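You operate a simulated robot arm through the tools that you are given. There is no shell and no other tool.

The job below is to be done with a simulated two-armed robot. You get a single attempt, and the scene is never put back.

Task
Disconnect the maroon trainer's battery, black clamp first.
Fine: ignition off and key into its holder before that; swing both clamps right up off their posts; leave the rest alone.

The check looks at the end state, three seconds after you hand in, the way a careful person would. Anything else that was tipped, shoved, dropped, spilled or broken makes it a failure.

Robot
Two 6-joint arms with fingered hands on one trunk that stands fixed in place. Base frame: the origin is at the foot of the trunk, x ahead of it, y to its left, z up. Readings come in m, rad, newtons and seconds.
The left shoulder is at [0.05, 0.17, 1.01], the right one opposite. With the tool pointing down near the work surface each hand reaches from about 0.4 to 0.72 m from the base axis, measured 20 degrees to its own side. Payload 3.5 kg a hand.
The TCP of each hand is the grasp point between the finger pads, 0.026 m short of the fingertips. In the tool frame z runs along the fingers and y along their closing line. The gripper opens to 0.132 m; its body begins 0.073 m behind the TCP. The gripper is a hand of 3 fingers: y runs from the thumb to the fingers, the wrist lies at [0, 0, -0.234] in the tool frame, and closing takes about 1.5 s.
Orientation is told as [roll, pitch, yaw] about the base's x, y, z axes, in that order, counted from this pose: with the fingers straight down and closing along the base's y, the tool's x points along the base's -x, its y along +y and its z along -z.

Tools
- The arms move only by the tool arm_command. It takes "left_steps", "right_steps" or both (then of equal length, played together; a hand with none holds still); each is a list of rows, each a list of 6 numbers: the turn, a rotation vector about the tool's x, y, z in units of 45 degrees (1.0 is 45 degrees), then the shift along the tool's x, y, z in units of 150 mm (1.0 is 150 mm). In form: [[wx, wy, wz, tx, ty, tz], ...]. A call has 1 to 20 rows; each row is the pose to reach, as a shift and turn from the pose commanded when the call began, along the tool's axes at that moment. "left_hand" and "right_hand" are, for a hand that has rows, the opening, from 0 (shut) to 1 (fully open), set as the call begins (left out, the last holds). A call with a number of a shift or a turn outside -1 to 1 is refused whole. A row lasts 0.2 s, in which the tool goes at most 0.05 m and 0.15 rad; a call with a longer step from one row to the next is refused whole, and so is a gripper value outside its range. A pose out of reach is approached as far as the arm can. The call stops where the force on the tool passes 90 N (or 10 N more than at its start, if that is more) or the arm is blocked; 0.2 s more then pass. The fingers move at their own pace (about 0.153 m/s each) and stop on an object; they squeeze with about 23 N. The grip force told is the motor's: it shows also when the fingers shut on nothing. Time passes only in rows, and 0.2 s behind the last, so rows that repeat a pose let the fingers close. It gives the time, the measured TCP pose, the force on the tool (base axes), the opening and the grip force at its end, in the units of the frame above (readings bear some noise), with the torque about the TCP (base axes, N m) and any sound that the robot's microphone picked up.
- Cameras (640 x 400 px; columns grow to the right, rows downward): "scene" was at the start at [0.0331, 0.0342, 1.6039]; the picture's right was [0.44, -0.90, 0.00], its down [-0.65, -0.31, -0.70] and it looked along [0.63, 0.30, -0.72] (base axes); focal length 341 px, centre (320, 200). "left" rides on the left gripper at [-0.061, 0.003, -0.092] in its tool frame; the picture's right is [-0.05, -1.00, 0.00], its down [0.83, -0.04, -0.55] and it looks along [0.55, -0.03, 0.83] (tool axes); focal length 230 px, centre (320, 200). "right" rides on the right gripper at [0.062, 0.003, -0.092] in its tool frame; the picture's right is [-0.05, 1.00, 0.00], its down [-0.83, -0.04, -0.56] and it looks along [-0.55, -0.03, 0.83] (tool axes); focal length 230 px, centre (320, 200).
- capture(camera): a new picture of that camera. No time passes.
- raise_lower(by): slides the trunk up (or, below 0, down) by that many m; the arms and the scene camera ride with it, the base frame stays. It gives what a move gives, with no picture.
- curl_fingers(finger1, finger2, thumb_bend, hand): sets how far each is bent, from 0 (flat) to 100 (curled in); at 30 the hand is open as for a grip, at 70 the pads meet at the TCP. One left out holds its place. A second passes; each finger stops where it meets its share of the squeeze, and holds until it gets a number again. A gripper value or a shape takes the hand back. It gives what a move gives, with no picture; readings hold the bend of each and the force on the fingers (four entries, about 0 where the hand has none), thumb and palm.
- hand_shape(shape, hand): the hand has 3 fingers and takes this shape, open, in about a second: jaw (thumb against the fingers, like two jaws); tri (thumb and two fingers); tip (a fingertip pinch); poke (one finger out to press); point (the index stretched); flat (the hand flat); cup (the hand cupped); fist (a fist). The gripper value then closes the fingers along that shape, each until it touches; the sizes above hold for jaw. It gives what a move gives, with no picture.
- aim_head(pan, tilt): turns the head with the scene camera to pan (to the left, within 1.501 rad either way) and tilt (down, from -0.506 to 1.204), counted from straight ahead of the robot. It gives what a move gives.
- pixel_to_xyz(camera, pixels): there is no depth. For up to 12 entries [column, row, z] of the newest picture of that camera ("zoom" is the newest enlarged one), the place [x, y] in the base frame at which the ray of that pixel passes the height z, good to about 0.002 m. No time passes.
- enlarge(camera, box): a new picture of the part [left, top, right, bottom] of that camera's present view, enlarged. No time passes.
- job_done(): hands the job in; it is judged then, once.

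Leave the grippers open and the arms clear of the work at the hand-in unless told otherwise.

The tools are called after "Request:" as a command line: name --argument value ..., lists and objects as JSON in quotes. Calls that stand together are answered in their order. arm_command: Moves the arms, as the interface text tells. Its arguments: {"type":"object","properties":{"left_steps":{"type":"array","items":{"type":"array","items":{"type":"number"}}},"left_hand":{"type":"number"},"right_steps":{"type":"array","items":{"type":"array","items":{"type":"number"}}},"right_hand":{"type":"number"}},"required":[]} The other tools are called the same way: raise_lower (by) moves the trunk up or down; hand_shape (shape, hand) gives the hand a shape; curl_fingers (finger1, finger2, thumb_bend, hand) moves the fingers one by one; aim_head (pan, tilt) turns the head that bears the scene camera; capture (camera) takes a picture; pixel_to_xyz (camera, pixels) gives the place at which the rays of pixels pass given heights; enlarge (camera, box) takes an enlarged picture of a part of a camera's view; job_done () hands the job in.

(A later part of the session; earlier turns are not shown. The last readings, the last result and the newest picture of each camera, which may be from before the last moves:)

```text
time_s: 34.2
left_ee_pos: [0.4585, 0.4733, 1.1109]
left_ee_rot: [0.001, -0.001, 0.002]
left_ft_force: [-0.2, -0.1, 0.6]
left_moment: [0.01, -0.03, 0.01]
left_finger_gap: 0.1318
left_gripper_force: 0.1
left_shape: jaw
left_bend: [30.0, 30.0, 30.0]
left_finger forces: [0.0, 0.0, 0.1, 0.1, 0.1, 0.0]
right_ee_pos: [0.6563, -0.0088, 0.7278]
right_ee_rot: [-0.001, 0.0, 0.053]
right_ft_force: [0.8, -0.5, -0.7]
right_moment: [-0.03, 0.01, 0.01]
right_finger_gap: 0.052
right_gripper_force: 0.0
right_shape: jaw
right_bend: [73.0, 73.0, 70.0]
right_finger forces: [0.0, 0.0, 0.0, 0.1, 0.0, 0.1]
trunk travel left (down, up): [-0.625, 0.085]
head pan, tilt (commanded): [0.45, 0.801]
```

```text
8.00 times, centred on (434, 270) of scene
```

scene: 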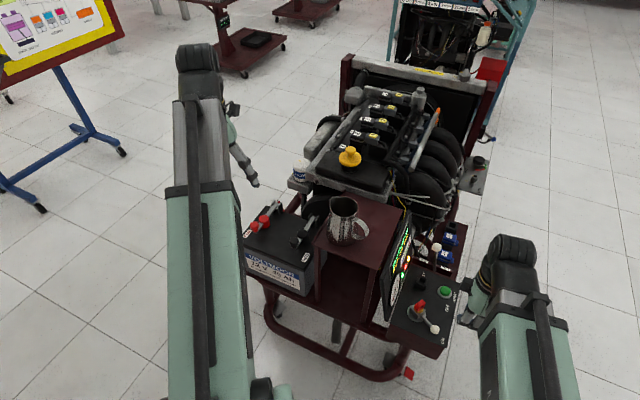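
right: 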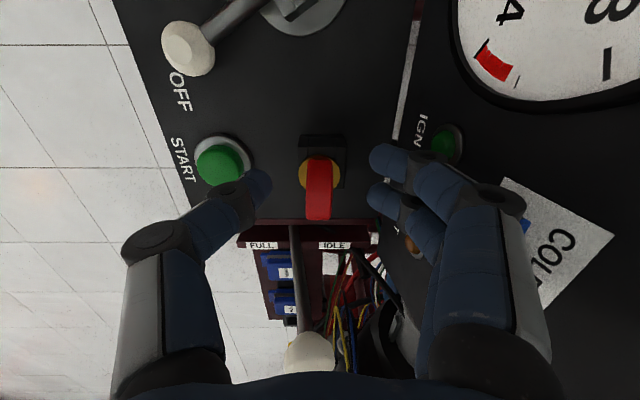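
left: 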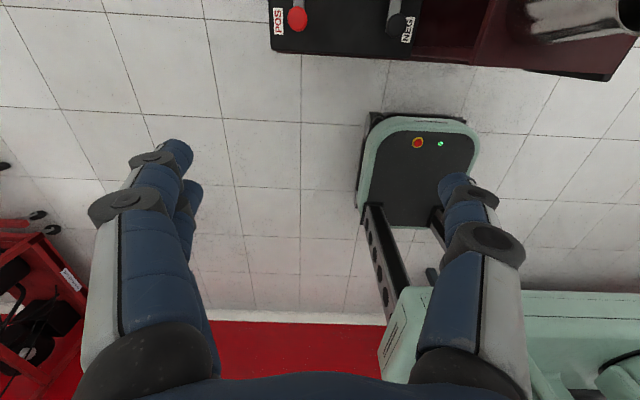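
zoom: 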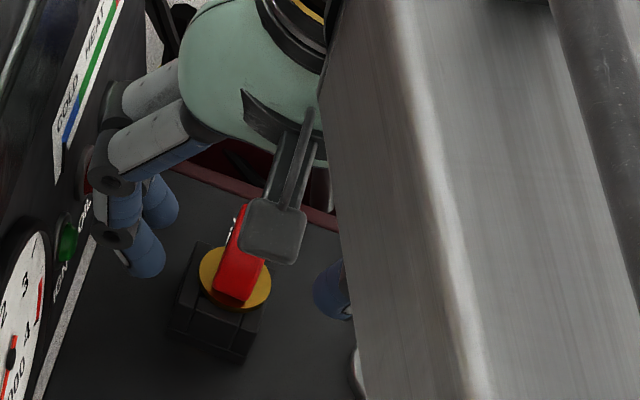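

The key stands in its holder and the hand is free. I rise straight up 14 cm, then look at the panel.

Request:
arm_command --right_steps '[[0, 0, 0, 0, 0, -0.1], [0, 0, 0, 0, 0, -0.3], [0, 0, 0, 0, 0, -0.55], [0, 0, 0, 0, 0, -0.8], [0, 0, 0, 0, 0, -1.0]]'

Request:
capture --camera "right"

Request:
enlarge --camera "scene" --box '[380, 240, 476, 300]'

```text
time_s: 35.4
left_ee_pos: [0.4578, 0.472, 1.1116]
left_ee_rot: [0.002, 0.001, 0.0]
left_ft_force: [-0.4, -0.3, 0.1]
left_moment: [-0.02, 0.03, 0.03]
left_finger_gap: 0.132
left_gripper_force: 0.0
left_shape: jaw
left_bend: [30.0, 30.0, 30.0]
left_finger forces: [0.1, 0.0, 0.0, 0.0, 0.0, 0.0]
right_ee_pos: [0.653, -0.0099, 0.8754]
right_ee_rot: [0.0, -0.002, 0.052]
right_ft_force: [-0.3, 0.6, -0.3]
right_moment: [0.01, -0.01, -0.01]
right_finger_gap: 0.0523
right_gripper_force: 0.1
right_shape: jaw
right_bend: [73.0, 73.0, 70.0]
right_finger forces: [0.0, 0.1, 0.1, 0.1, 0.0, 0.0]
trunk travel left (down, up): [-0.625, 0.085]
head pan, tilt (commanded): [0.45, 0.801]
```

```text
taken
```

right: 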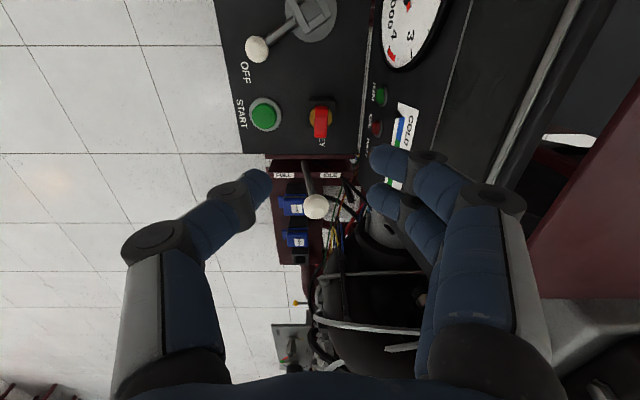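

```text
6.67 times, centred on (428, 270) of scene
```

zoom: 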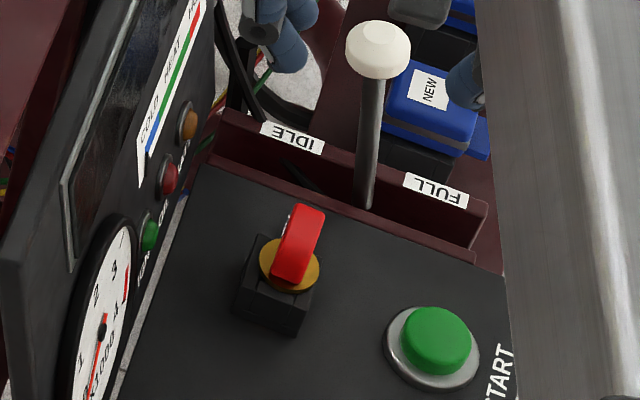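

The key sits upright in its holder and the lever stays at OFF. I withdraw the right hand up and to the right, clear of the work, opening it fully on the way, then study the battery.

Request:
arm_command --right_steps '[[0, 0, 0, 0, 0, -0.2], [0, 0, 0, 0.05, -0.1, -0.45], [0, 0, 0, 0.15, -0.3, -0.65], [0, 0, 0, 0.27, -0.5, -0.8], [0, 0, 0, 0.4, -0.7, -0.9], [0, 0, 0, 0.5, -0.9, -1.0], [0, 0, 0, 0.5, -1.0, -1.0]]' --right_hand 1

Request:
capture --camera "scene"

Request:
enlarge --camera "scene" --box '[236, 190, 332, 250]'

Request:
enlarge --camera "left" --box '[260, 0, 420, 80]'

```text
time_s: 37.0
left_ee_pos: [0.4589, 0.4725, 1.1122]
left_ee_rot: [0.001, 0.001, 0.002]
left_ft_force: [-0.4, -0.7, 0.7]
left_moment: [0.03, 0.0, -0.01]
left_finger_gap: 0.1319
left_gripper_force: 0.1
left_shape: jaw
left_bend: [30.0, 30.0, 30.0]
left_finger forces: [0.0, 0.1, 0.0, 0.0, 0.0, 0.0]
right_ee_pos: [0.587, -0.1637, 1.0272]
right_ee_rot: [0.001, 0.001, 0.054]
right_ft_force: [0.1, 0.6, 0.1]
right_moment: [-0.02, -0.05, 0.0]
right_finger_gap: 0.1319
right_gripper_force: 0.1
right_shape: jaw
right_bend: [30.0, 30.0, 30.0]
right_finger forces: [0.0, 0.0, 0.0, 0.0, 0.0, 0.0]
trunk travel left (down, up): [-0.625, 0.085]
head pan, tilt (commanded): [0.45, 0.801]
```

```text
taken
```

scene: 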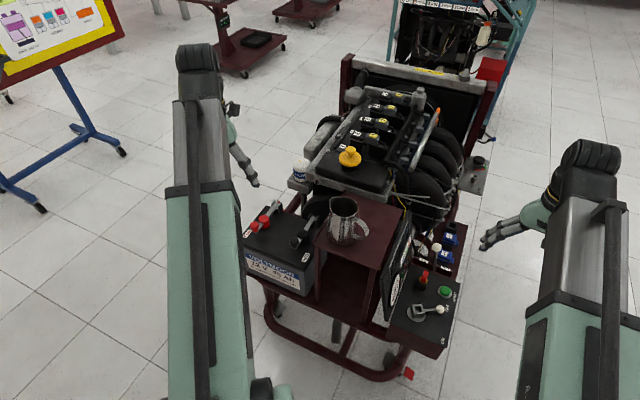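

```text
6.67 times, centred on (284, 220) of scene
```

zoom: 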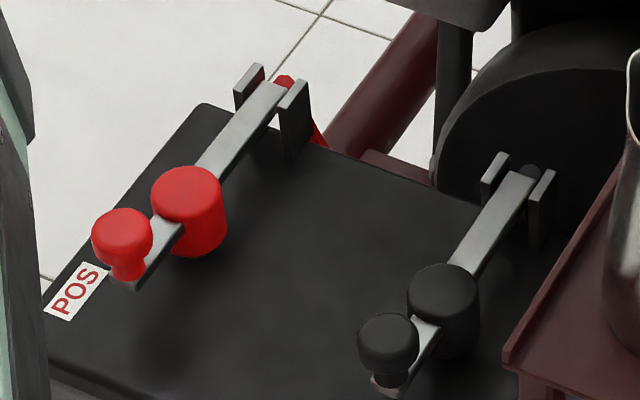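

```text
4.00 times, centred on (340, 40) of left
```

zoom: 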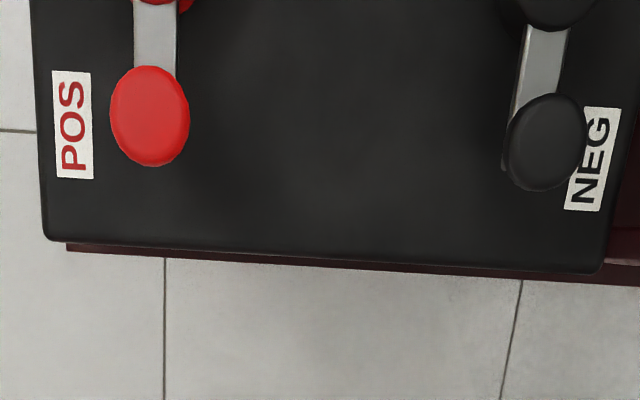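

Right arm is clear; lever OFF and key in its holder both look right. On the battery each silver bar hinges at its far bracket, with a mushroom knob at the near end. I triangulate knobs, hinges and battery corners from the left and scene cameras.

Request:
pixel_to_xyz --camera "left" --pixels '[[396.25, 25.5, 0.75], [396.25, 25.5, 0.8], [297.5, 19, 0.75], [297.5, 19, 0.8], [410.75, 57.5, 0.7], [410.75, 57.5, 0.75], [271.25, 50, 0.7], [271.25, 50, 0.75]]'

Request:
pixel_to_xyz --camera "scene" --pixels '[[294.05, 240.7, 0.75], [294.05, 240.7, 0.8], [254.3, 224.2, 0.75], [254.3, 224.2, 0.8], [305.5, 270.9, 0.7], [305.5, 270.9, 0.75], [242.75, 244, 0.7], [242.75, 244, 0.75], [314, 216.25, 0.78], [276.5, 202.5, 0.78], [302, 234, 0.78], [264, 219, 0.78]]'

```text
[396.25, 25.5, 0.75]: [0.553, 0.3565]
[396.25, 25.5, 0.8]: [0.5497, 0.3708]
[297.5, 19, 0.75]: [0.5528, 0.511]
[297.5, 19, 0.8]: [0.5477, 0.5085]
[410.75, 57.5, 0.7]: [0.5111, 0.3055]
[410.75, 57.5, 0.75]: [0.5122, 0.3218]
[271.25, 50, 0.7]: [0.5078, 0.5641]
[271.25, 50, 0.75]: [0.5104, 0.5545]
```

```text
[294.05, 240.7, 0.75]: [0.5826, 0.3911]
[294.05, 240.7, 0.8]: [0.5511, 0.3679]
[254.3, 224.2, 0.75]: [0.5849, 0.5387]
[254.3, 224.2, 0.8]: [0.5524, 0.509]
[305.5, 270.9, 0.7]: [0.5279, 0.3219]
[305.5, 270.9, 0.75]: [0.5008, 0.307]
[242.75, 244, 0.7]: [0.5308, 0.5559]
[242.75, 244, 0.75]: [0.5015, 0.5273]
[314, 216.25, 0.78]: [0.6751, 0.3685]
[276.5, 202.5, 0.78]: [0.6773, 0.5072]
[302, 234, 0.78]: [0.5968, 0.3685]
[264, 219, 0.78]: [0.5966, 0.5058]
```

Black knob head is at about (0.552, 0.370, 0.796), red at (0.550, 0.509, 0.80); the bars run along x to hinges near x 0.675, z 0.77; battery top near z 0.73. The jug table's left edge is near y 0.283, z 0.885, so the left hand must stay at y above about 0.33. I bring the left hand, jaws at 0.4, above the black knob.

Request:
arm_command --left_steps '[[0, 0, 0, -0.1, -0.11, 0.15], [0, 0, 0, -0.2, -0.22, 0.3], [0, 0, 0, -0.31, -0.34, 0.5], [0, 0, 0, -0.42, -0.46, 0.67], [0, 0, 0, -0.53, -0.58, 0.84], [0, 0, 0, -0.627, -0.687, 1.0], [0, 0, 0, -0.627, -0.687, 1.0]]' --left_hand 0.4

Request:
capture --camera "left"

Request:
capture --camera "scene"

```text
time_s: 38.6
left_ee_pos: [0.5544, 0.3712, 0.9635]
left_ee_rot: [0.002, -0.001, -0.002]
left_ft_force: [-0.1, -0.4, -0.2]
left_moment: [-0.01, -0.01, 0.0]
left_finger_gap: 0.0533
left_gripper_force: 0.0
left_shape: jaw
left_bend: [73.0, 73.0, 70.0]
left_finger forces: [0.0, 0.1, 0.0, 0.0, 0.0, 0.0]
right_ee_pos: [0.5874, -0.1634, 1.0284]
right_ee_rot: [0.001, 0.0, 0.052]
right_ft_force: [-0.8, 0.6, 0.3]
right_moment: [-0.03, 0.03, 0.01]
right_finger_gap: 0.1318
right_gripper_force: 0.0
right_shape: jaw
right_bend: [30.0, 30.0, 30.0]
right_finger forces: [0.1, 0.1, 0.1, 0.0, 0.0, 0.1]
trunk travel left (down, up): [-0.625, 0.085]
head pan, tilt (commanded): [0.45, 0.801]
```

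```text
taken
```

left: 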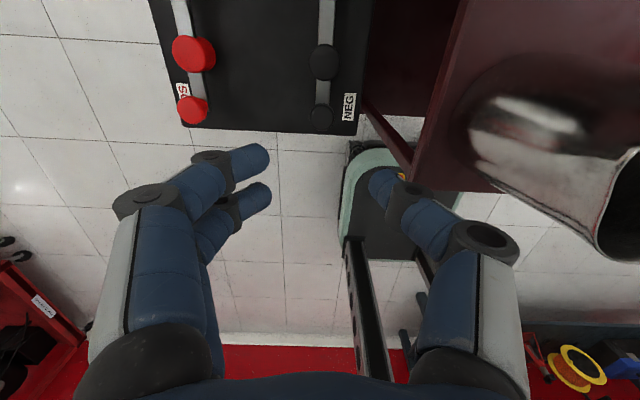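

```text
taken
```

scene: 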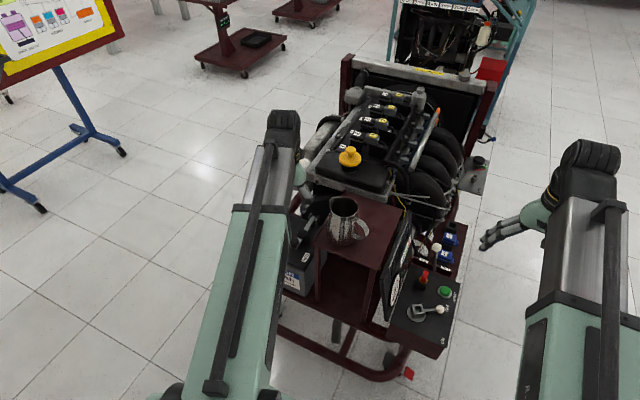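

The left camera now shows both bars from above: black knob at (322, 117), black cap (323, 62), red knob (192, 110). I enlarge and check the clearance to the jug at (480, 150).

Request:
enlarge --camera "left" --box '[276, 0, 388, 140]'

Request:
pixel_to_xyz --camera "left" --pixels '[[322, 117, 0.79], [322, 117, 0.8], [323, 62, 0.78], [323, 62, 0.8], [470, 140, 0.89], [470, 140, 0.95], [412, 170, 0.885], [192, 110, 0.8], [325, 3, 0.775]]'

```text
2.86 times, centred on (332, 70) of left
```

zoom: 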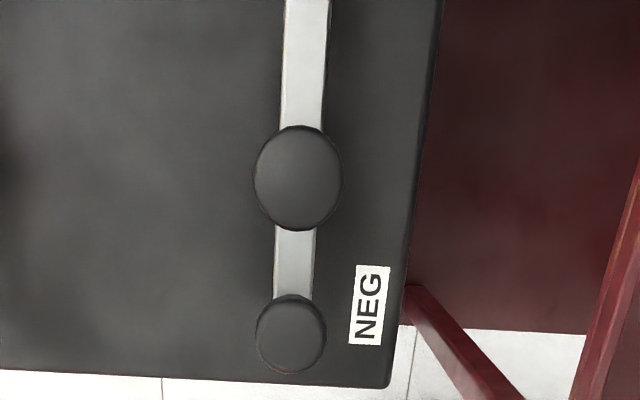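

```text
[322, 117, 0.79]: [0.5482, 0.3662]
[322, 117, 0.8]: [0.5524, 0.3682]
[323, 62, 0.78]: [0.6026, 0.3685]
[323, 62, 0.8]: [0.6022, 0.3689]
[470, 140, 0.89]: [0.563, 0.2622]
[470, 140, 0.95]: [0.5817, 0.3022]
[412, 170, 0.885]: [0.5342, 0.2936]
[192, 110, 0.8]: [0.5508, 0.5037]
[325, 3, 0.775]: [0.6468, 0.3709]
```

Black knob centre is (0.552, 0.368, 0.797), about 2.7 cm wide. The table edge is at y 0.293, and with the jaws this wide the thumb knuckle would pass only millimetres from it. I narrow the jaws to 0.3 (about 4 cm) and go down to z 0.845, tips still above the knob, then look.

Request:
arm_command --left_steps '[[0, 0, 0, 0.016, -0.006, 0.0], [0, 0, 0, 0.016, -0.006, 0.2], [0, 0, 0, 0.016, -0.006, 0.4], [0, 0, 0, 0.016, -0.006, 0.6], [0, 0, 0, 0.016, -0.006, 0.79], [0, 0, 0, 0.016, -0.006, 0.79]]' --left_hand 0.3

Request:
capture --camera "left"

Request:
enlarge --camera "left" --box '[220, 60, 444, 200]'

```text
time_s: 40.0
left_ee_pos: [0.5499, 0.3687, 0.8436]
left_ee_rot: [0.001, 0.002, 0.001]
left_ft_force: [-0.7, -0.5, 0.6]
left_moment: [-0.02, 0.02, -0.02]
left_finger_gap: 0.04
left_gripper_force: 0.1
left_shape: jaw
left_bend: [73.0, 73.0, 70.0]
left_finger forces: [0.0, 0.1, 0.0, 0.0, 0.1, 0.0]
right_ee_pos: [0.588, -0.163, 1.0266]
right_ee_rot: [0.001, 0.0, 0.054]
right_ft_force: [0.2, 0.6, -0.2]
right_moment: [-0.03, 0.02, 0.06]
right_finger_gap: 0.1321
right_gripper_force: 0.0
right_shape: jaw
right_bend: [30.0, 30.0, 30.0]
right_finger forces: [0.0, 0.0, 0.1, 0.1, 0.0, 0.1]
trunk travel left (down, up): [-0.625, 0.085]
head pan, tilt (commanded): [0.45, 0.801]
```

```text
taken
```

left: 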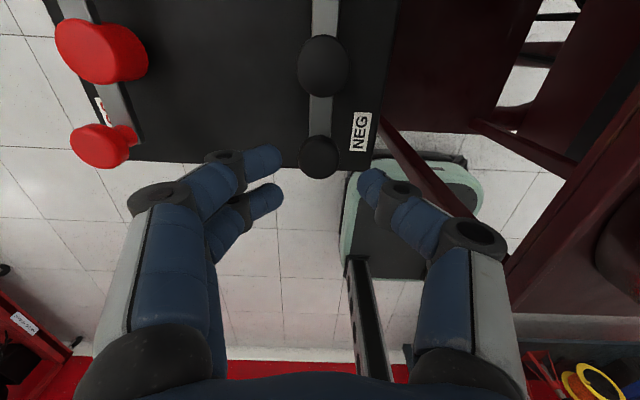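

```text
2.86 times, centred on (332, 130) of left
```

zoom: 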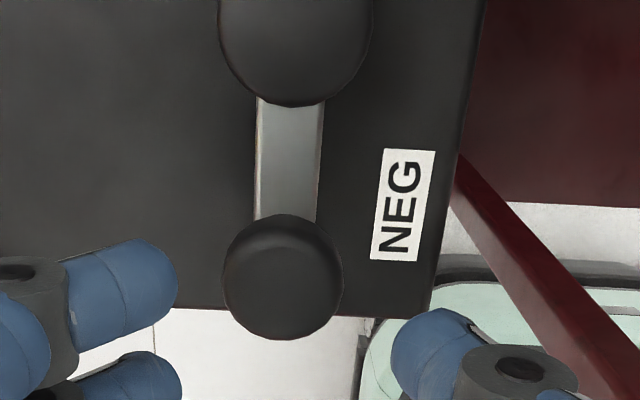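

The black knob at (319, 157) is centred between thumb and fingers; it sits about 4 to 5 mm further out in +x than the tool axis. I correct that and lower to z 0.788 around the knob.

Request:
arm_command --left_steps '[[0, 0, 0, -0.03, 0.003, 0.1], [0, 0, 0, -0.03, 0.003, 0.2], [0, 0, 0, -0.03, 0.003, 0.29], [0, 0, 0, -0.03, 0.003, 0.37], [0, 0, 0, -0.03, 0.003, 0.37]]'

Request:
capture --camera "left"

Request:
enlarge --camera "left" --box '[220, 90, 444, 230]'

```text
time_s: 41.2
left_ee_pos: [0.5553, 0.3686, 0.7895]
left_ee_rot: [0.001, -0.001, 0.0]
left_ft_force: [-0.1, 1.1, -0.2]
left_moment: [-0.02, 0.02, 0.01]
left_finger_gap: 0.04
left_gripper_force: 0.1
left_shape: jaw
left_bend: [73.0, 73.0, 70.0]
left_finger forces: [0.0, 0.0, 0.1, 0.1, 0.1, 0.0]
right_ee_pos: [0.5883, -0.1635, 1.0278]
right_ee_rot: [0.0, 0.001, 0.051]
right_ft_force: [-0.5, -0.1, 0.8]
right_moment: [0.02, -0.02, -0.01]
right_finger_gap: 0.132
right_gripper_force: 0.1
right_shape: jaw
right_bend: [30.0, 30.0, 30.0]
right_finger forces: [0.1, 0.0, 0.1, 0.0, 0.0, 0.0]
trunk travel left (down, up): [-0.625, 0.085]
head pan, tilt (commanded): [0.45, 0.801]
```

```text
taken
```

left: 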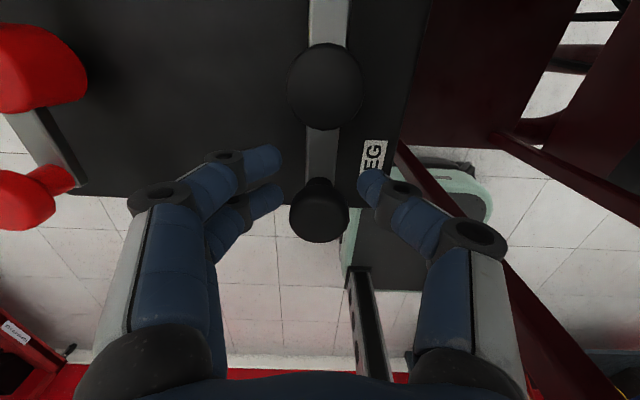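

```text
2.86 times, centred on (332, 160) of left
```

zoom: 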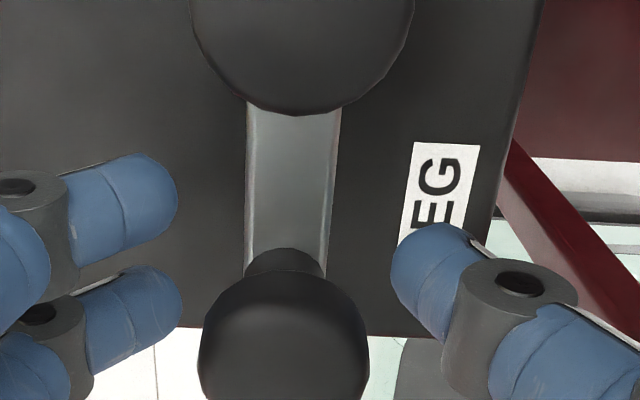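

The mushroom head (neck visible beneath it) sits centred between the pads at (320, 212). I close the left jaws on it.

Request:
arm_command --left_steps '[[0, 0, 0, 0, 0, 0], [0, 0, 0, 0, 0, 0], [0, 0, 0, 0, 0, 0], [0, 0, 0, 0, 0, 0], [0, 0, 0, 0, 0, 0]]' --left_hand 0

Request:
enlarge --camera "left" --box '[220, 90, 444, 250]'

```text
time_s: 42.4
left_ee_pos: [0.5553, 0.3694, 0.7887]
left_ee_rot: [0.003, 0.001, -0.001]
left_ft_force: [-0.5, -0.1, -0.5]
left_moment: [0.06, 0.0, 0.01]
left_finger_gap: 0.0102
left_gripper_force: 23.5
left_shape: jaw
left_bend: [72.0, 72.0, 70.0]
left_finger forces: [10.3, 10.4, 0.0, 0.0, 20.5, 0.0]
right_ee_pos: [0.5875, -0.1634, 1.0281]
right_ee_rot: [0.0, 0.0, 0.052]
right_ft_force: [0.2, 0.1, 0.0]
right_moment: [-0.01, 0.01, -0.04]
right_finger_gap: 0.1319
right_gripper_force: 0.1
right_shape: jaw
right_bend: [30.0, 30.0, 30.0]
right_finger forces: [0.1, 0.0, 0.0, 0.0, 0.0, 0.0]
trunk travel left (down, up): [-0.625, 0.085]
head pan, tilt (commanded): [0.45, 0.801]
```

```text
2.50 times, centred on (332, 170) of left
```

zoom: 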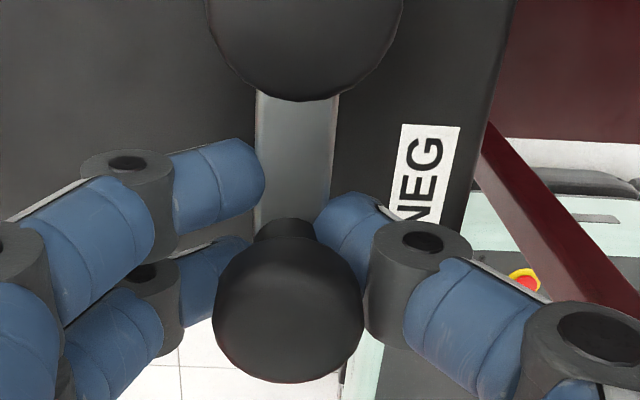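

The fingers have closed round the knob's neck under the head (gap 10 mm, forces even), so the head is caged. I lift along the hinge arc for the first 15 degrees or so and read the forces.

Request:
arm_command --left_steps '[[0, 0, 0, -0.007, 0, -0.05], [0, 0, 0, -0.022, 0, -0.1], [0, 0, 0, -0.04, 0, -0.15], [0, 0, 0, -0.06, 0, -0.203]]'

Request:
capture --camera "left"

Request:
capture --camera "scene"

```text
time_s: 43.4
left_ee_pos: [0.5615, 0.3694, 0.8201]
left_ee_rot: [0.004, -0.001, 0.002]
left_ft_force: [-21.5, 0.5, 3.9]
left_moment: [0.09, 0.55, -0.07]
left_finger_gap: 0.0102
left_gripper_force: 23.3
left_shape: jaw
left_bend: [71.0, 72.0, 70.0]
left_finger forces: [8.2, 14.0, 0.0, 0.0, 22.8, 0.0]
right_ee_pos: [0.5855, -0.1631, 1.0281]
right_ee_rot: [0.0, -0.002, 0.054]
right_ft_force: [0.1, 0.0, 0.0]
right_moment: [0.01, -0.01, 0.01]
right_finger_gap: 0.1317
right_gripper_force: 0.0
right_shape: jaw
right_bend: [30.0, 30.0, 30.0]
right_finger forces: [0.0, 0.0, 0.0, 0.0, 0.0, 0.0]
trunk travel left (down, up): [-0.625, 0.085]
head pan, tilt (commanded): [0.45, 0.801]
```

```text
taken
```

left: 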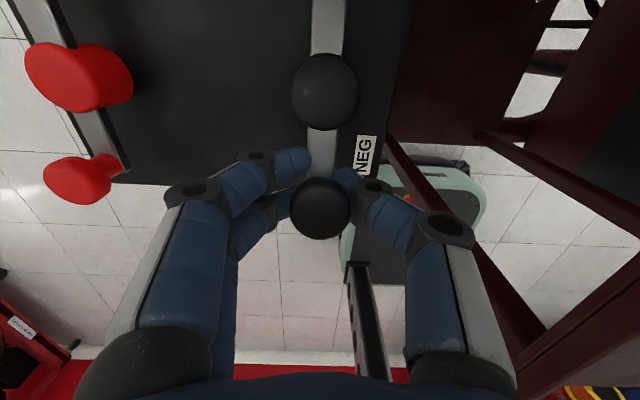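

```text
taken
```

scene: 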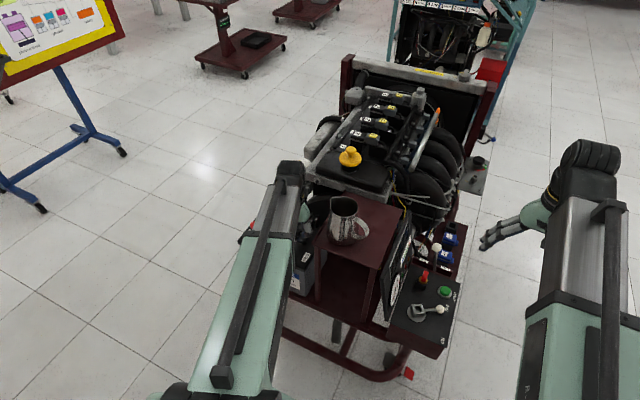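

The bar is following the hand (the cap keeps its place in view while the red knob recedes), but the tight grip resists the knob's turning: -21 N in x and 0.55 Nm. I loosen the cage to about 2.2 cm, still narrower than the head, so the knob can pivot.

Request:
arm_command --left_steps '[[0, 0, 0, 0.02, 0, 0], [0, 0, 0, 0.02, 0, 0], [0, 0, 0, 0.02, 0, 0]]' --left_hand 0.15

Request:
enlarge --camera "left" --box '[220, 60, 444, 250]'

```text
time_s: 44.2
left_ee_pos: [0.5606, 0.3693, 0.8184]
left_ee_rot: [0.002, 0.0, 0.0]
left_ft_force: [0.7, 0.5, -2.2]
left_moment: [0.01, -0.02, -0.03]
left_finger_gap: 0.0199
left_gripper_force: 0.1
left_shape: jaw
left_bend: [73.0, 72.0, 70.0]
left_finger forces: [0.0, 1.6, 0.0, 0.1, 0.5, 0.0]
right_ee_pos: [0.5889, -0.1643, 1.0272]
right_ee_rot: [0.0, -0.001, 0.052]
right_ft_force: [0.0, -0.5, -0.5]
right_moment: [0.02, 0.02, 0.0]
right_finger_gap: 0.1318
right_gripper_force: 0.0
right_shape: jaw
right_bend: [30.0, 30.0, 30.0]
right_finger forces: [0.1, 0.0, 0.1, 0.0, 0.0, 0.0]
trunk travel left (down, up): [-0.625, 0.085]
head pan, tilt (commanded): [0.45, 0.801]
```

```text
2.11 times, centred on (332, 155) of left
```

zoom: 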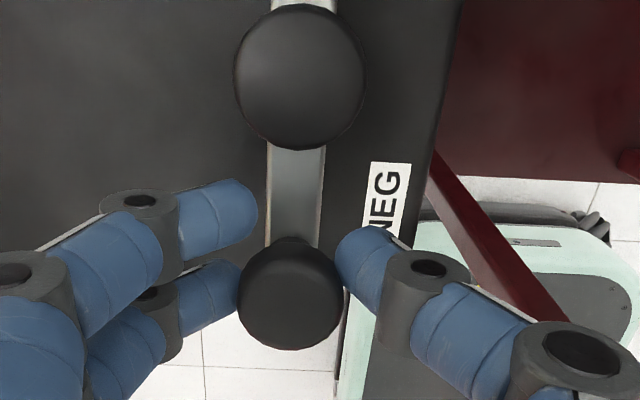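

Now the forces are near zero, with about 2 N of the bar's weight resting on the fingers under the head. I carry on along the arc to about 30 and then 45 degrees in small steps.

Request:
arm_command --left_steps '[[0, 0, 0, -0.04, 0, -0.1], [0, 0, 0, -0.094, 0, -0.189], [0, 0, 0, -0.16, 0, -0.27], [0, 0, 0, -0.225, 0, -0.34]]'

Request:
capture --camera "left"

Request:
enlarge --camera "scene" --box '[236, 150, 396, 250]'

```text
time_s: 45.2
left_ee_pos: [0.5934, 0.3702, 0.87]
left_ee_rot: [0.002, 0.0, 0.0]
left_ft_force: [-0.6, -1.0, 0.0]
left_moment: [0.01, -0.02, -0.02]
left_finger_gap: 0.0198
left_gripper_force: 0.0
left_shape: jaw
left_bend: [73.0, 72.0, 70.0]
left_finger forces: [0.0, 0.1, 0.1, 0.0, 0.0, 0.0]
right_ee_pos: [0.5866, -0.1643, 1.0273]
right_ee_rot: [0.001, 0.001, 0.056]
right_ft_force: [0.9, 0.8, 0.6]
right_moment: [0.02, 0.03, -0.03]
right_finger_gap: 0.132
right_gripper_force: 0.1
right_shape: jaw
right_bend: [30.0, 30.0, 30.0]
right_finger forces: [0.0, 0.0, 0.0, 0.0, 0.1, 0.0]
trunk travel left (down, up): [-0.625, 0.085]
head pan, tilt (commanded): [0.45, 0.801]
```

```text
taken
```

left: 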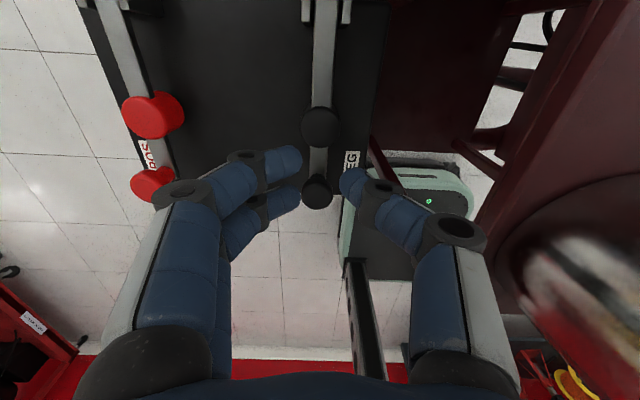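

```text
4.00 times, centred on (316, 200) of scene
```

zoom: 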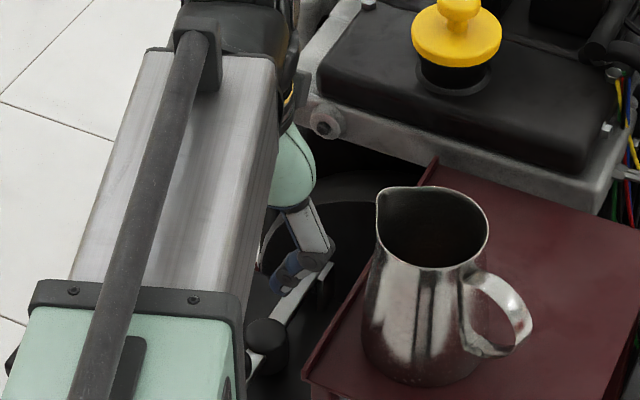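

The knob slipped out of the loose cage: it now shows at (318, 190), lower than the fingers. I enlarge to see how far the bar dropped and that nothing else moved.

Request:
enlarge --camera "left" --box '[90, 0, 410, 220]'

Request:
enlarge --camera "left" --box '[270, 0, 382, 215]'

Request:
pixel_to_xyz --camera "left" --pixels '[[318, 190, 0.8], [318, 190, 0.83], [320, 125, 0.8], [320, 125, 0.82], [152, 184, 0.8], [152, 118, 0.79]]'

```text
1.82 times, centred on (250, 110) of left
```

zoom: 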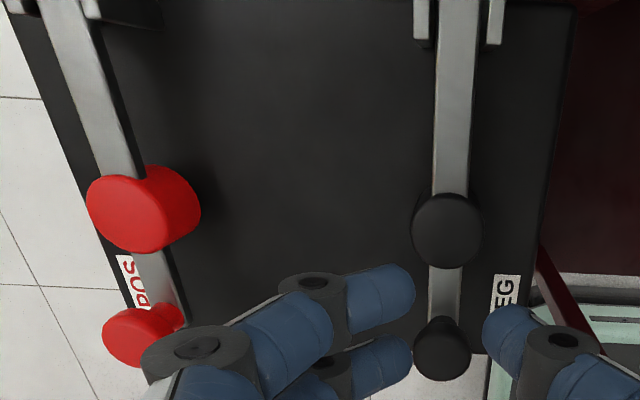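

```text
1.86 times, centred on (326, 108) of left
```

zoom: 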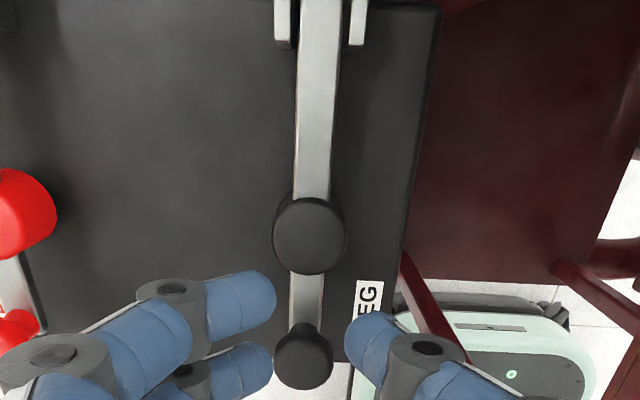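

```text
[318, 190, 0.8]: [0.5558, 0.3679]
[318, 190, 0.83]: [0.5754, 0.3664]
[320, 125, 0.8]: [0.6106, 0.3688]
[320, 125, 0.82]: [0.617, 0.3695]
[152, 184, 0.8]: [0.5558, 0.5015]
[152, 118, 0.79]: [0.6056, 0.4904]
```

The bar has dropped fully back onto its post (knob back at (0.556, 0.368, 0.80)); nothing else is disturbed. A caged grip from above cannot follow the knob's turn, so I will instead scoop the bar up from its near end with one stretched finger from beneath, then push it on over. I back the left hand up into free air and try the point shape to see its geometry.

Request:
arm_command --left_steps '[[0, 0, 0, 0, 0, -0.25], [0, 0, 0, 0.1, 0.1, -0.5], [0, 0, 0, 0.3, 0.2, -0.75], [0, 0, 0, 0.5, 0.3, -0.95], [0, 0, 0, 0.6, 0.4, -1.0]]'

Request:
hand_shape --shape "point" --hand "left"

Request:
capture --camera "left"

Request:
capture --camera "scene"

```text
refused: row 3 steps farther than a row can; nothing moved
```

```text
time_s: 46.1
left_ee_pos: [0.5944, 0.3706, 0.8694]
left_ee_rot: [0.001, 0.0, -0.001]
left_ft_force: [-0.4, -0.1, 0.6]
left_moment: [0.01, -0.04, 0.01]
left_finger_gap: 0.0
left_gripper_force: 0.1
left_shape: point
left_bend: [11.0, 90.0, 48.0]
left_finger forces: [0.0, 0.0, 0.0, 0.0, 0.0, 0.1]
right_ee_pos: [0.588, -0.164, 1.0282]
right_ee_rot: [-0.001, 0.0, 0.053]
right_ft_force: [-0.2, -0.5, 0.4]
right_moment: [-0.02, 0.02, 0.0]
right_finger_gap: 0.1317
right_gripper_force: 0.0
right_shape: jaw
right_bend: [30.0, 30.0, 30.0]
right_finger forces: [0.0, 0.1, 0.0, 0.0, 0.0, 0.1]
trunk travel left (down, up): [-0.625, 0.085]
head pan, tilt (commanded): [0.45, 0.801]
```

```text
taken
```

left: 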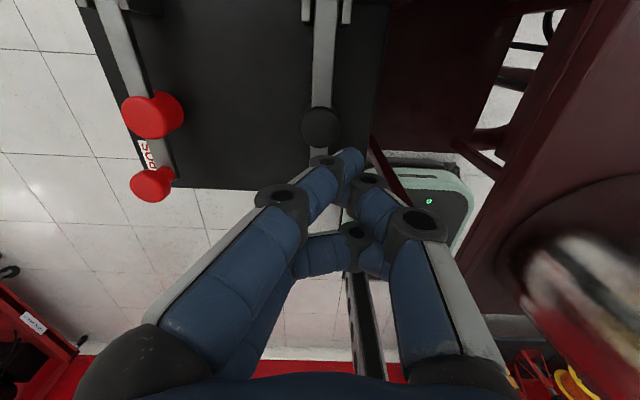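

```text
taken
```

scene: 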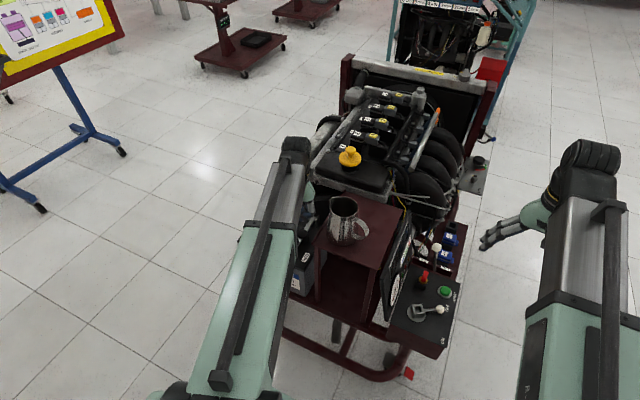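

The move was refused (one step too long) and the hand changed shape where it was, without touching anything (all forces about zero). I repeat the retreat with shorter steps: up first, then back.

Request:
arm_command --left_steps '[[0, 0, 0, 0, 0, -0.2], [0, 0, 0, 0, 0, -0.4], [0, 0, 0, 0.08, 0.08, -0.6], [0, 0, 0, 0.2, 0.16, -0.8], [0, 0, 0, 0.35, 0.24, -0.95], [0, 0, 0, 0.5, 0.32, -1.0], [0, 0, 0, 0.6, 0.4, -1.0]]'

Request:
capture --camera "left"

Request:
enlarge --camera "scene" --box '[220, 130, 380, 310]'

```text
time_s: 47.7
left_ee_pos: [0.5044, 0.431, 1.0199]
left_ee_rot: [0.002, -0.001, -0.001]
left_ft_force: [-0.3, -0.2, -0.1]
left_moment: [-0.03, 0.03, -0.05]
left_finger_gap: 0.0
left_gripper_force: 0.1
left_shape: point
left_bend: [14.0, 100.0, 50.0]
left_finger forces: [0.1, 0.1, 0.0, 0.0, 0.0, 0.0]
right_ee_pos: [0.5887, -0.1641, 1.0281]
right_ee_rot: [0.0, -0.001, 0.051]
right_ft_force: [0.3, 0.3, 0.0]
right_moment: [0.01, -0.01, -0.01]
right_finger_gap: 0.1318
right_gripper_force: 0.0
right_shape: jaw
right_bend: [30.0, 30.0, 30.0]
right_finger forces: [0.0, 0.0, 0.0, 0.1, 0.0, 0.0]
trunk travel left (down, up): [-0.625, 0.085]
head pan, tilt (commanded): [0.45, 0.801]
```

```text
taken
```

left: 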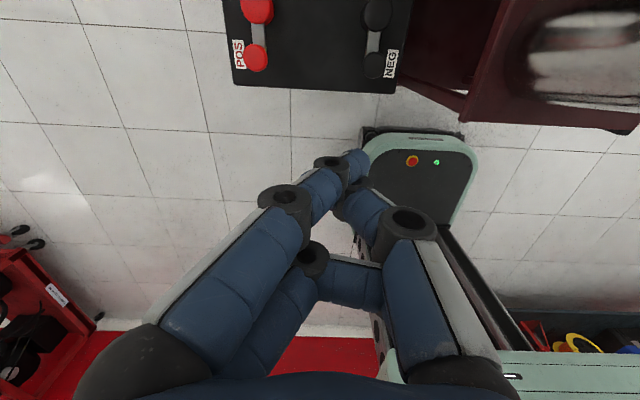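

```text
2.22 times, centred on (300, 220) of scene
```

zoom: 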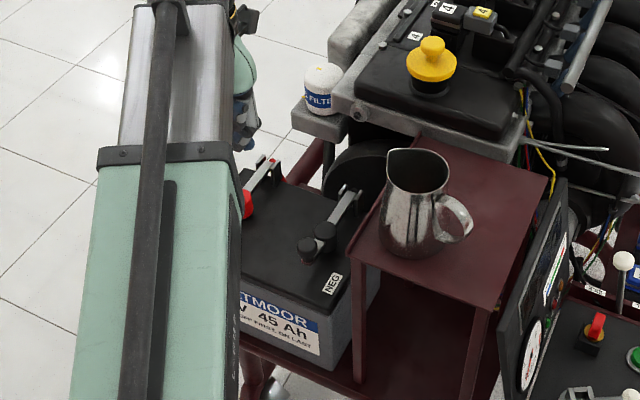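

The point shape leans across and is no better for this. A steadier way: grip the flat bar by its sides just under the knob, where the pads can pivot on it while it swings, and the fingertips close beneath it. I return the left hand to jaw shape here in free air and come back above the black knob with a 0.3 opening.

Request:
hand_shape --shape "jaw" --hand "left"

Request:
arm_command --left_steps '[[0, 0, 0, 0, 0, 0], [0, 0, 0, 0, 0, 0], [0, 0, 0, 0, 0, 0], [0, 0, 0, -0.07, -0.08, 0.2], [0, 0, 0, -0.15, -0.17, 0.4], [0, 0, 0, -0.25, -0.28, 0.6], [0, 0, 0, -0.34, -0.38, 0.8], [0, 0, 0, -0.35, -0.41, 1.0], [0, 0, 0, -0.35, -0.41, 1.0]]' --left_hand 0.3

Request:
capture --camera "left"

```text
time_s: 48.6
left_ee_pos: [0.504, 0.4323, 1.0199]
left_ee_rot: [0.002, 0.001, 0.0]
left_ft_force: [-0.1, 0.2, 0.1]
left_moment: [0.0, 0.02, 0.03]
left_finger_gap: 0.095
left_gripper_force: 0.0
left_shape: jaw
left_bend: [30.0, 84.0, 30.0]
left_finger forces: [0.0, 0.0, 0.0, 0.1, 0.1, 0.0]
right_ee_pos: [0.5881, -0.1643, 1.0278]
right_ee_rot: [0.0, 0.001, 0.053]
right_ft_force: [-0.1, -0.2, 0.0]
right_moment: [0.01, 0.0, 0.01]
right_finger_gap: 0.132
right_gripper_force: 0.1
right_shape: jaw
right_bend: [30.0, 30.0, 30.0]
right_finger forces: [0.0, 0.0, 0.0, 0.0, 0.0, 0.0]
trunk travel left (down, up): [-0.625, 0.085]
head pan, tilt (commanded): [0.45, 0.801]
```

```text
time_s: 50.6
left_ee_pos: [0.5556, 0.3685, 0.8674]
left_ee_rot: [0.002, 0.001, -0.001]
left_ft_force: [0.2, 0.1, 0.0]
left_moment: [0.05, 0.0, 0.01]
left_finger_gap: 0.0155
left_gripper_force: 0.1
left_shape: jaw
left_bend: [73.0, 87.0, 70.0]
left_finger forces: [0.0, 0.0, 0.0, 0.0, 0.0, 0.1]
right_ee_pos: [0.5869, -0.1636, 1.0295]
right_ee_rot: [-0.001, 0.001, 0.052]
right_ft_force: [-0.4, -0.2, 0.2]
right_moment: [-0.01, 0.0, -0.02]
right_finger_gap: 0.1319
right_gripper_force: 0.1
right_shape: jaw
right_bend: [30.0, 30.0, 30.0]
right_finger forces: [0.1, 0.0, 0.1, 0.0, 0.0, 0.0]
trunk travel left (down, up): [-0.625, 0.085]
head pan, tilt (commanded): [0.45, 0.801]
```

```text
taken
```

left: 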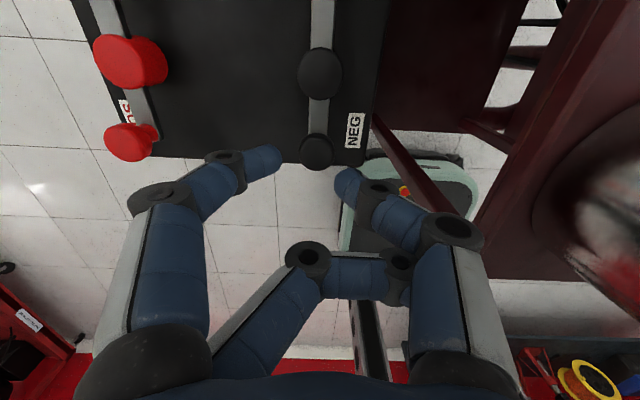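

The second finger stayed curled behind the thumb (bend 87). I must open the hand fully to free it, but not here beside the table edge. I go up and left first, then open and wait.

Request:
arm_command --left_steps '[[0, 0, 0, 0, 0.05, -0.2], [0, 0, 0, 0, 0.15, -0.4], [0, 0, 0, 0.05, 0.25, -0.6], [0, 0, 0, 0.15, 0.35, -0.8], [0, 0, 0, 0.25, 0.45, -0.95], [0, 0, 0, 0.3, 0.5, -1.0]]'

Request:
arm_command --left_steps '[[0, 0, 0, 0, 0, 0], [0, 0, 0, 0, 0, 0], [0, 0, 0, 0, 0, 0], [0, 0, 0, 0, 0, 0], [0, 0, 0, 0, 0, 0], [0, 0, 0, 0, 0, 0], [0, 0, 0, 0, 0, 0], [0, 0, 0, 0, 0, 0], [0, 0, 0, 0, 0, 0], [0, 0, 0, 0, 0, 0]]' --left_hand 1

Request:
capture --camera "left"

```text
time_s: 52.0
left_ee_pos: [0.51, 0.4424, 1.0208]
left_ee_rot: [0.002, 0.0, -0.002]
left_ft_force: [-0.2, -0.3, -0.3]
left_moment: [-0.05, -0.01, 0.01]
left_finger_gap: 0.0155
left_gripper_force: 0.1
left_shape: jaw
left_bend: [73.0, 87.0, 70.0]
left_finger forces: [0.1, 0.0, 0.1, 0.0, 0.0, 0.0]
right_ee_pos: [0.5871, -0.1646, 1.0281]
right_ee_rot: [0.0, 0.001, 0.053]
right_ft_force: [-0.3, 0.0, 0.0]
right_moment: [0.02, -0.04, 0.01]
right_finger_gap: 0.1315
right_gripper_force: 0.0
right_shape: jaw
right_bend: [30.0, 30.0, 30.0]
right_finger forces: [0.0, 0.0, 0.0, 0.1, 0.0, 0.0]
trunk travel left (down, up): [-0.625, 0.085]
head pan, tilt (commanded): [0.45, 0.801]
```

```text
time_s: 54.2
left_ee_pos: [0.5117, 0.442, 1.0214]
left_ee_rot: [0.001, 0.001, -0.001]
left_ft_force: [0.4, 0.1, -0.1]
left_moment: [0.0, 0.02, -0.02]
left_finger_gap: 0.095
left_gripper_force: 0.1
left_shape: jaw
left_bend: [30.0, 82.0, 30.0]
left_finger forces: [0.0, 0.1, 0.0, 0.1, 0.1, 0.0]
right_ee_pos: [0.5875, -0.1639, 1.0276]
right_ee_rot: [-0.001, 0.001, 0.052]
right_ft_force: [0.0, -0.3, 0.4]
right_moment: [-0.01, 0.02, 0.0]
right_finger_gap: 0.1318
right_gripper_force: 0.0
right_shape: jaw
right_bend: [30.0, 30.0, 30.0]
right_finger forces: [0.1, 0.1, 0.0, 0.0, 0.1, 0.0]
trunk travel left (down, up): [-0.625, 0.085]
head pan, tilt (commanded): [0.45, 0.801]
```

```text
taken
```

left: 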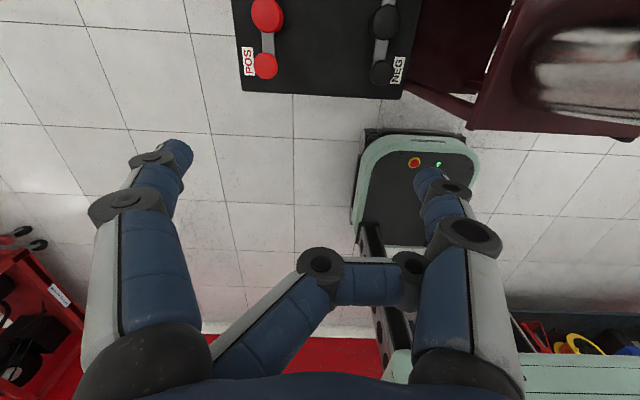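

Finger 2 still reads 82; its tip is hooked against the thumb at (410, 270). I command the fingers one by one: finger 2 straight out, with the thumb curled slightly to release it.

Request:
curl_fingers --hand "left" --finger2 30

Request:
capture --camera "left"

```text
time_s: 55.2
left_ee_pos: [0.5124, 0.4423, 1.0208]
left_ee_rot: [0.002, -0.001, -0.001]
left_ft_force: [-1.0, 0.7, 0.6]
left_moment: [-0.04, -0.01, -0.02]
left_finger_gap: 0.1302
left_gripper_force: 0.0
left_shape: fingers
left_bend: [30.0, 83.0, 30.0]
left_finger forces: [0.0, 0.1, 0.0, 0.1, 0.0, 0.0]
right_ee_pos: [0.5878, -0.1649, 1.0273]
right_ee_rot: [0.0, 0.001, 0.052]
right_ft_force: [0.0, -0.9, 0.7]
right_moment: [0.05, 0.04, -0.03]
right_finger_gap: 0.1318
right_gripper_force: 0.0
right_shape: jaw
right_bend: [30.0, 30.0, 30.0]
right_finger forces: [0.1, 0.0, 0.0, 0.1, 0.0, 0.0]
trunk travel left (down, up): [-0.625, 0.085]
head pan, tilt (commanded): [0.45, 0.801]
```

```text
taken
```

left: 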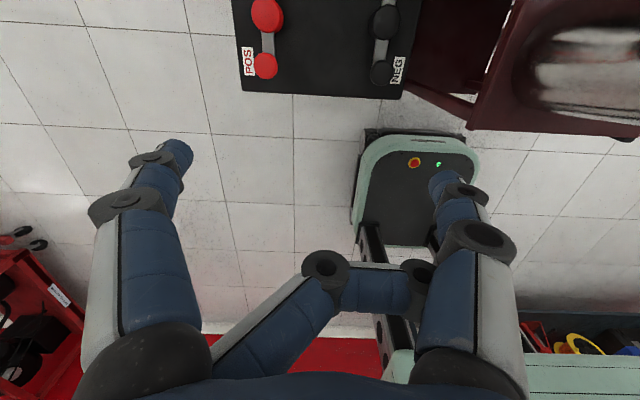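

Still hooked. I undo it in reverse: thumb in to 60 with finger 2 curled further to 100, then open finger 2 alone.

Request:
curl_fingers --hand "left" --finger2 100 --thumb_bend 55

Request:
capture --camera "left"

Request:
curl_fingers --hand "left" --finger2 30

Request:
capture --camera "left"

```text
time_s: 56.2
left_ee_pos: [0.5103, 0.4424, 1.0215]
left_ee_rot: [0.002, -0.001, 0.001]
left_ft_force: [0.4, 0.5, 0.9]
left_moment: [0.01, 0.0, -0.01]
left_finger_gap: 0.0871
left_gripper_force: 0.0
left_shape: fingers
left_bend: [30.0, 94.0, 55.0]
left_finger forces: [0.0, 0.0, 0.0, 0.0, 0.0, 0.0]
right_ee_pos: [0.587, -0.1637, 1.0281]
right_ee_rot: [-0.001, 0.001, 0.051]
right_ft_force: [-0.1, 0.2, -0.6]
right_moment: [-0.01, -0.02, -0.02]
right_finger_gap: 0.1319
right_gripper_force: 0.1
right_shape: jaw
right_bend: [30.0, 30.0, 30.0]
right_finger forces: [0.0, 0.0, 0.1, 0.0, 0.1, 0.0]
trunk travel left (down, up): [-0.625, 0.085]
head pan, tilt (commanded): [0.45, 0.801]
```

```text
taken
```

left: 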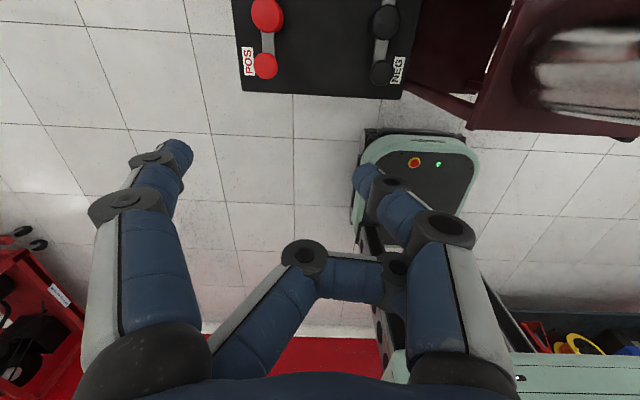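

```text
time_s: 57.2
left_ee_pos: [0.5114, 0.4427, 1.0204]
left_ee_rot: [0.001, -0.001, 0.001]
left_ft_force: [-0.2, -0.4, 0.6]
left_moment: [0.0, -0.01, 0.01]
left_finger_gap: 0.0894
left_gripper_force: 0.0
left_shape: fingers
left_bend: [30.0, 89.0, 55.0]
left_finger forces: [0.0, 0.0, 0.0, 0.0, 0.0, 0.0]
right_ee_pos: [0.5881, -0.1634, 1.0277]
right_ee_rot: [0.0, 0.001, 0.052]
right_ft_force: [-0.3, 0.1, 0.0]
right_moment: [0.0, 0.01, -0.01]
right_finger_gap: 0.1318
right_gripper_force: 0.0
right_shape: jaw
right_bend: [30.0, 30.0, 30.0]
right_finger forces: [0.0, 0.0, 0.0, 0.0, 0.0, 0.0]
trunk travel left (down, up): [-0.625, 0.085]
head pan, tilt (commanded): [0.45, 0.801]
```

```text
taken
```

left: 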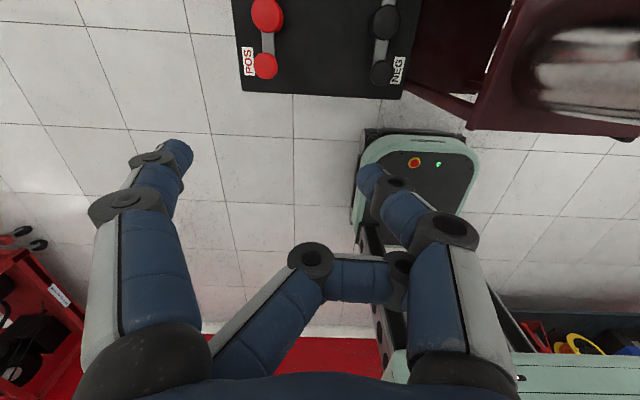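

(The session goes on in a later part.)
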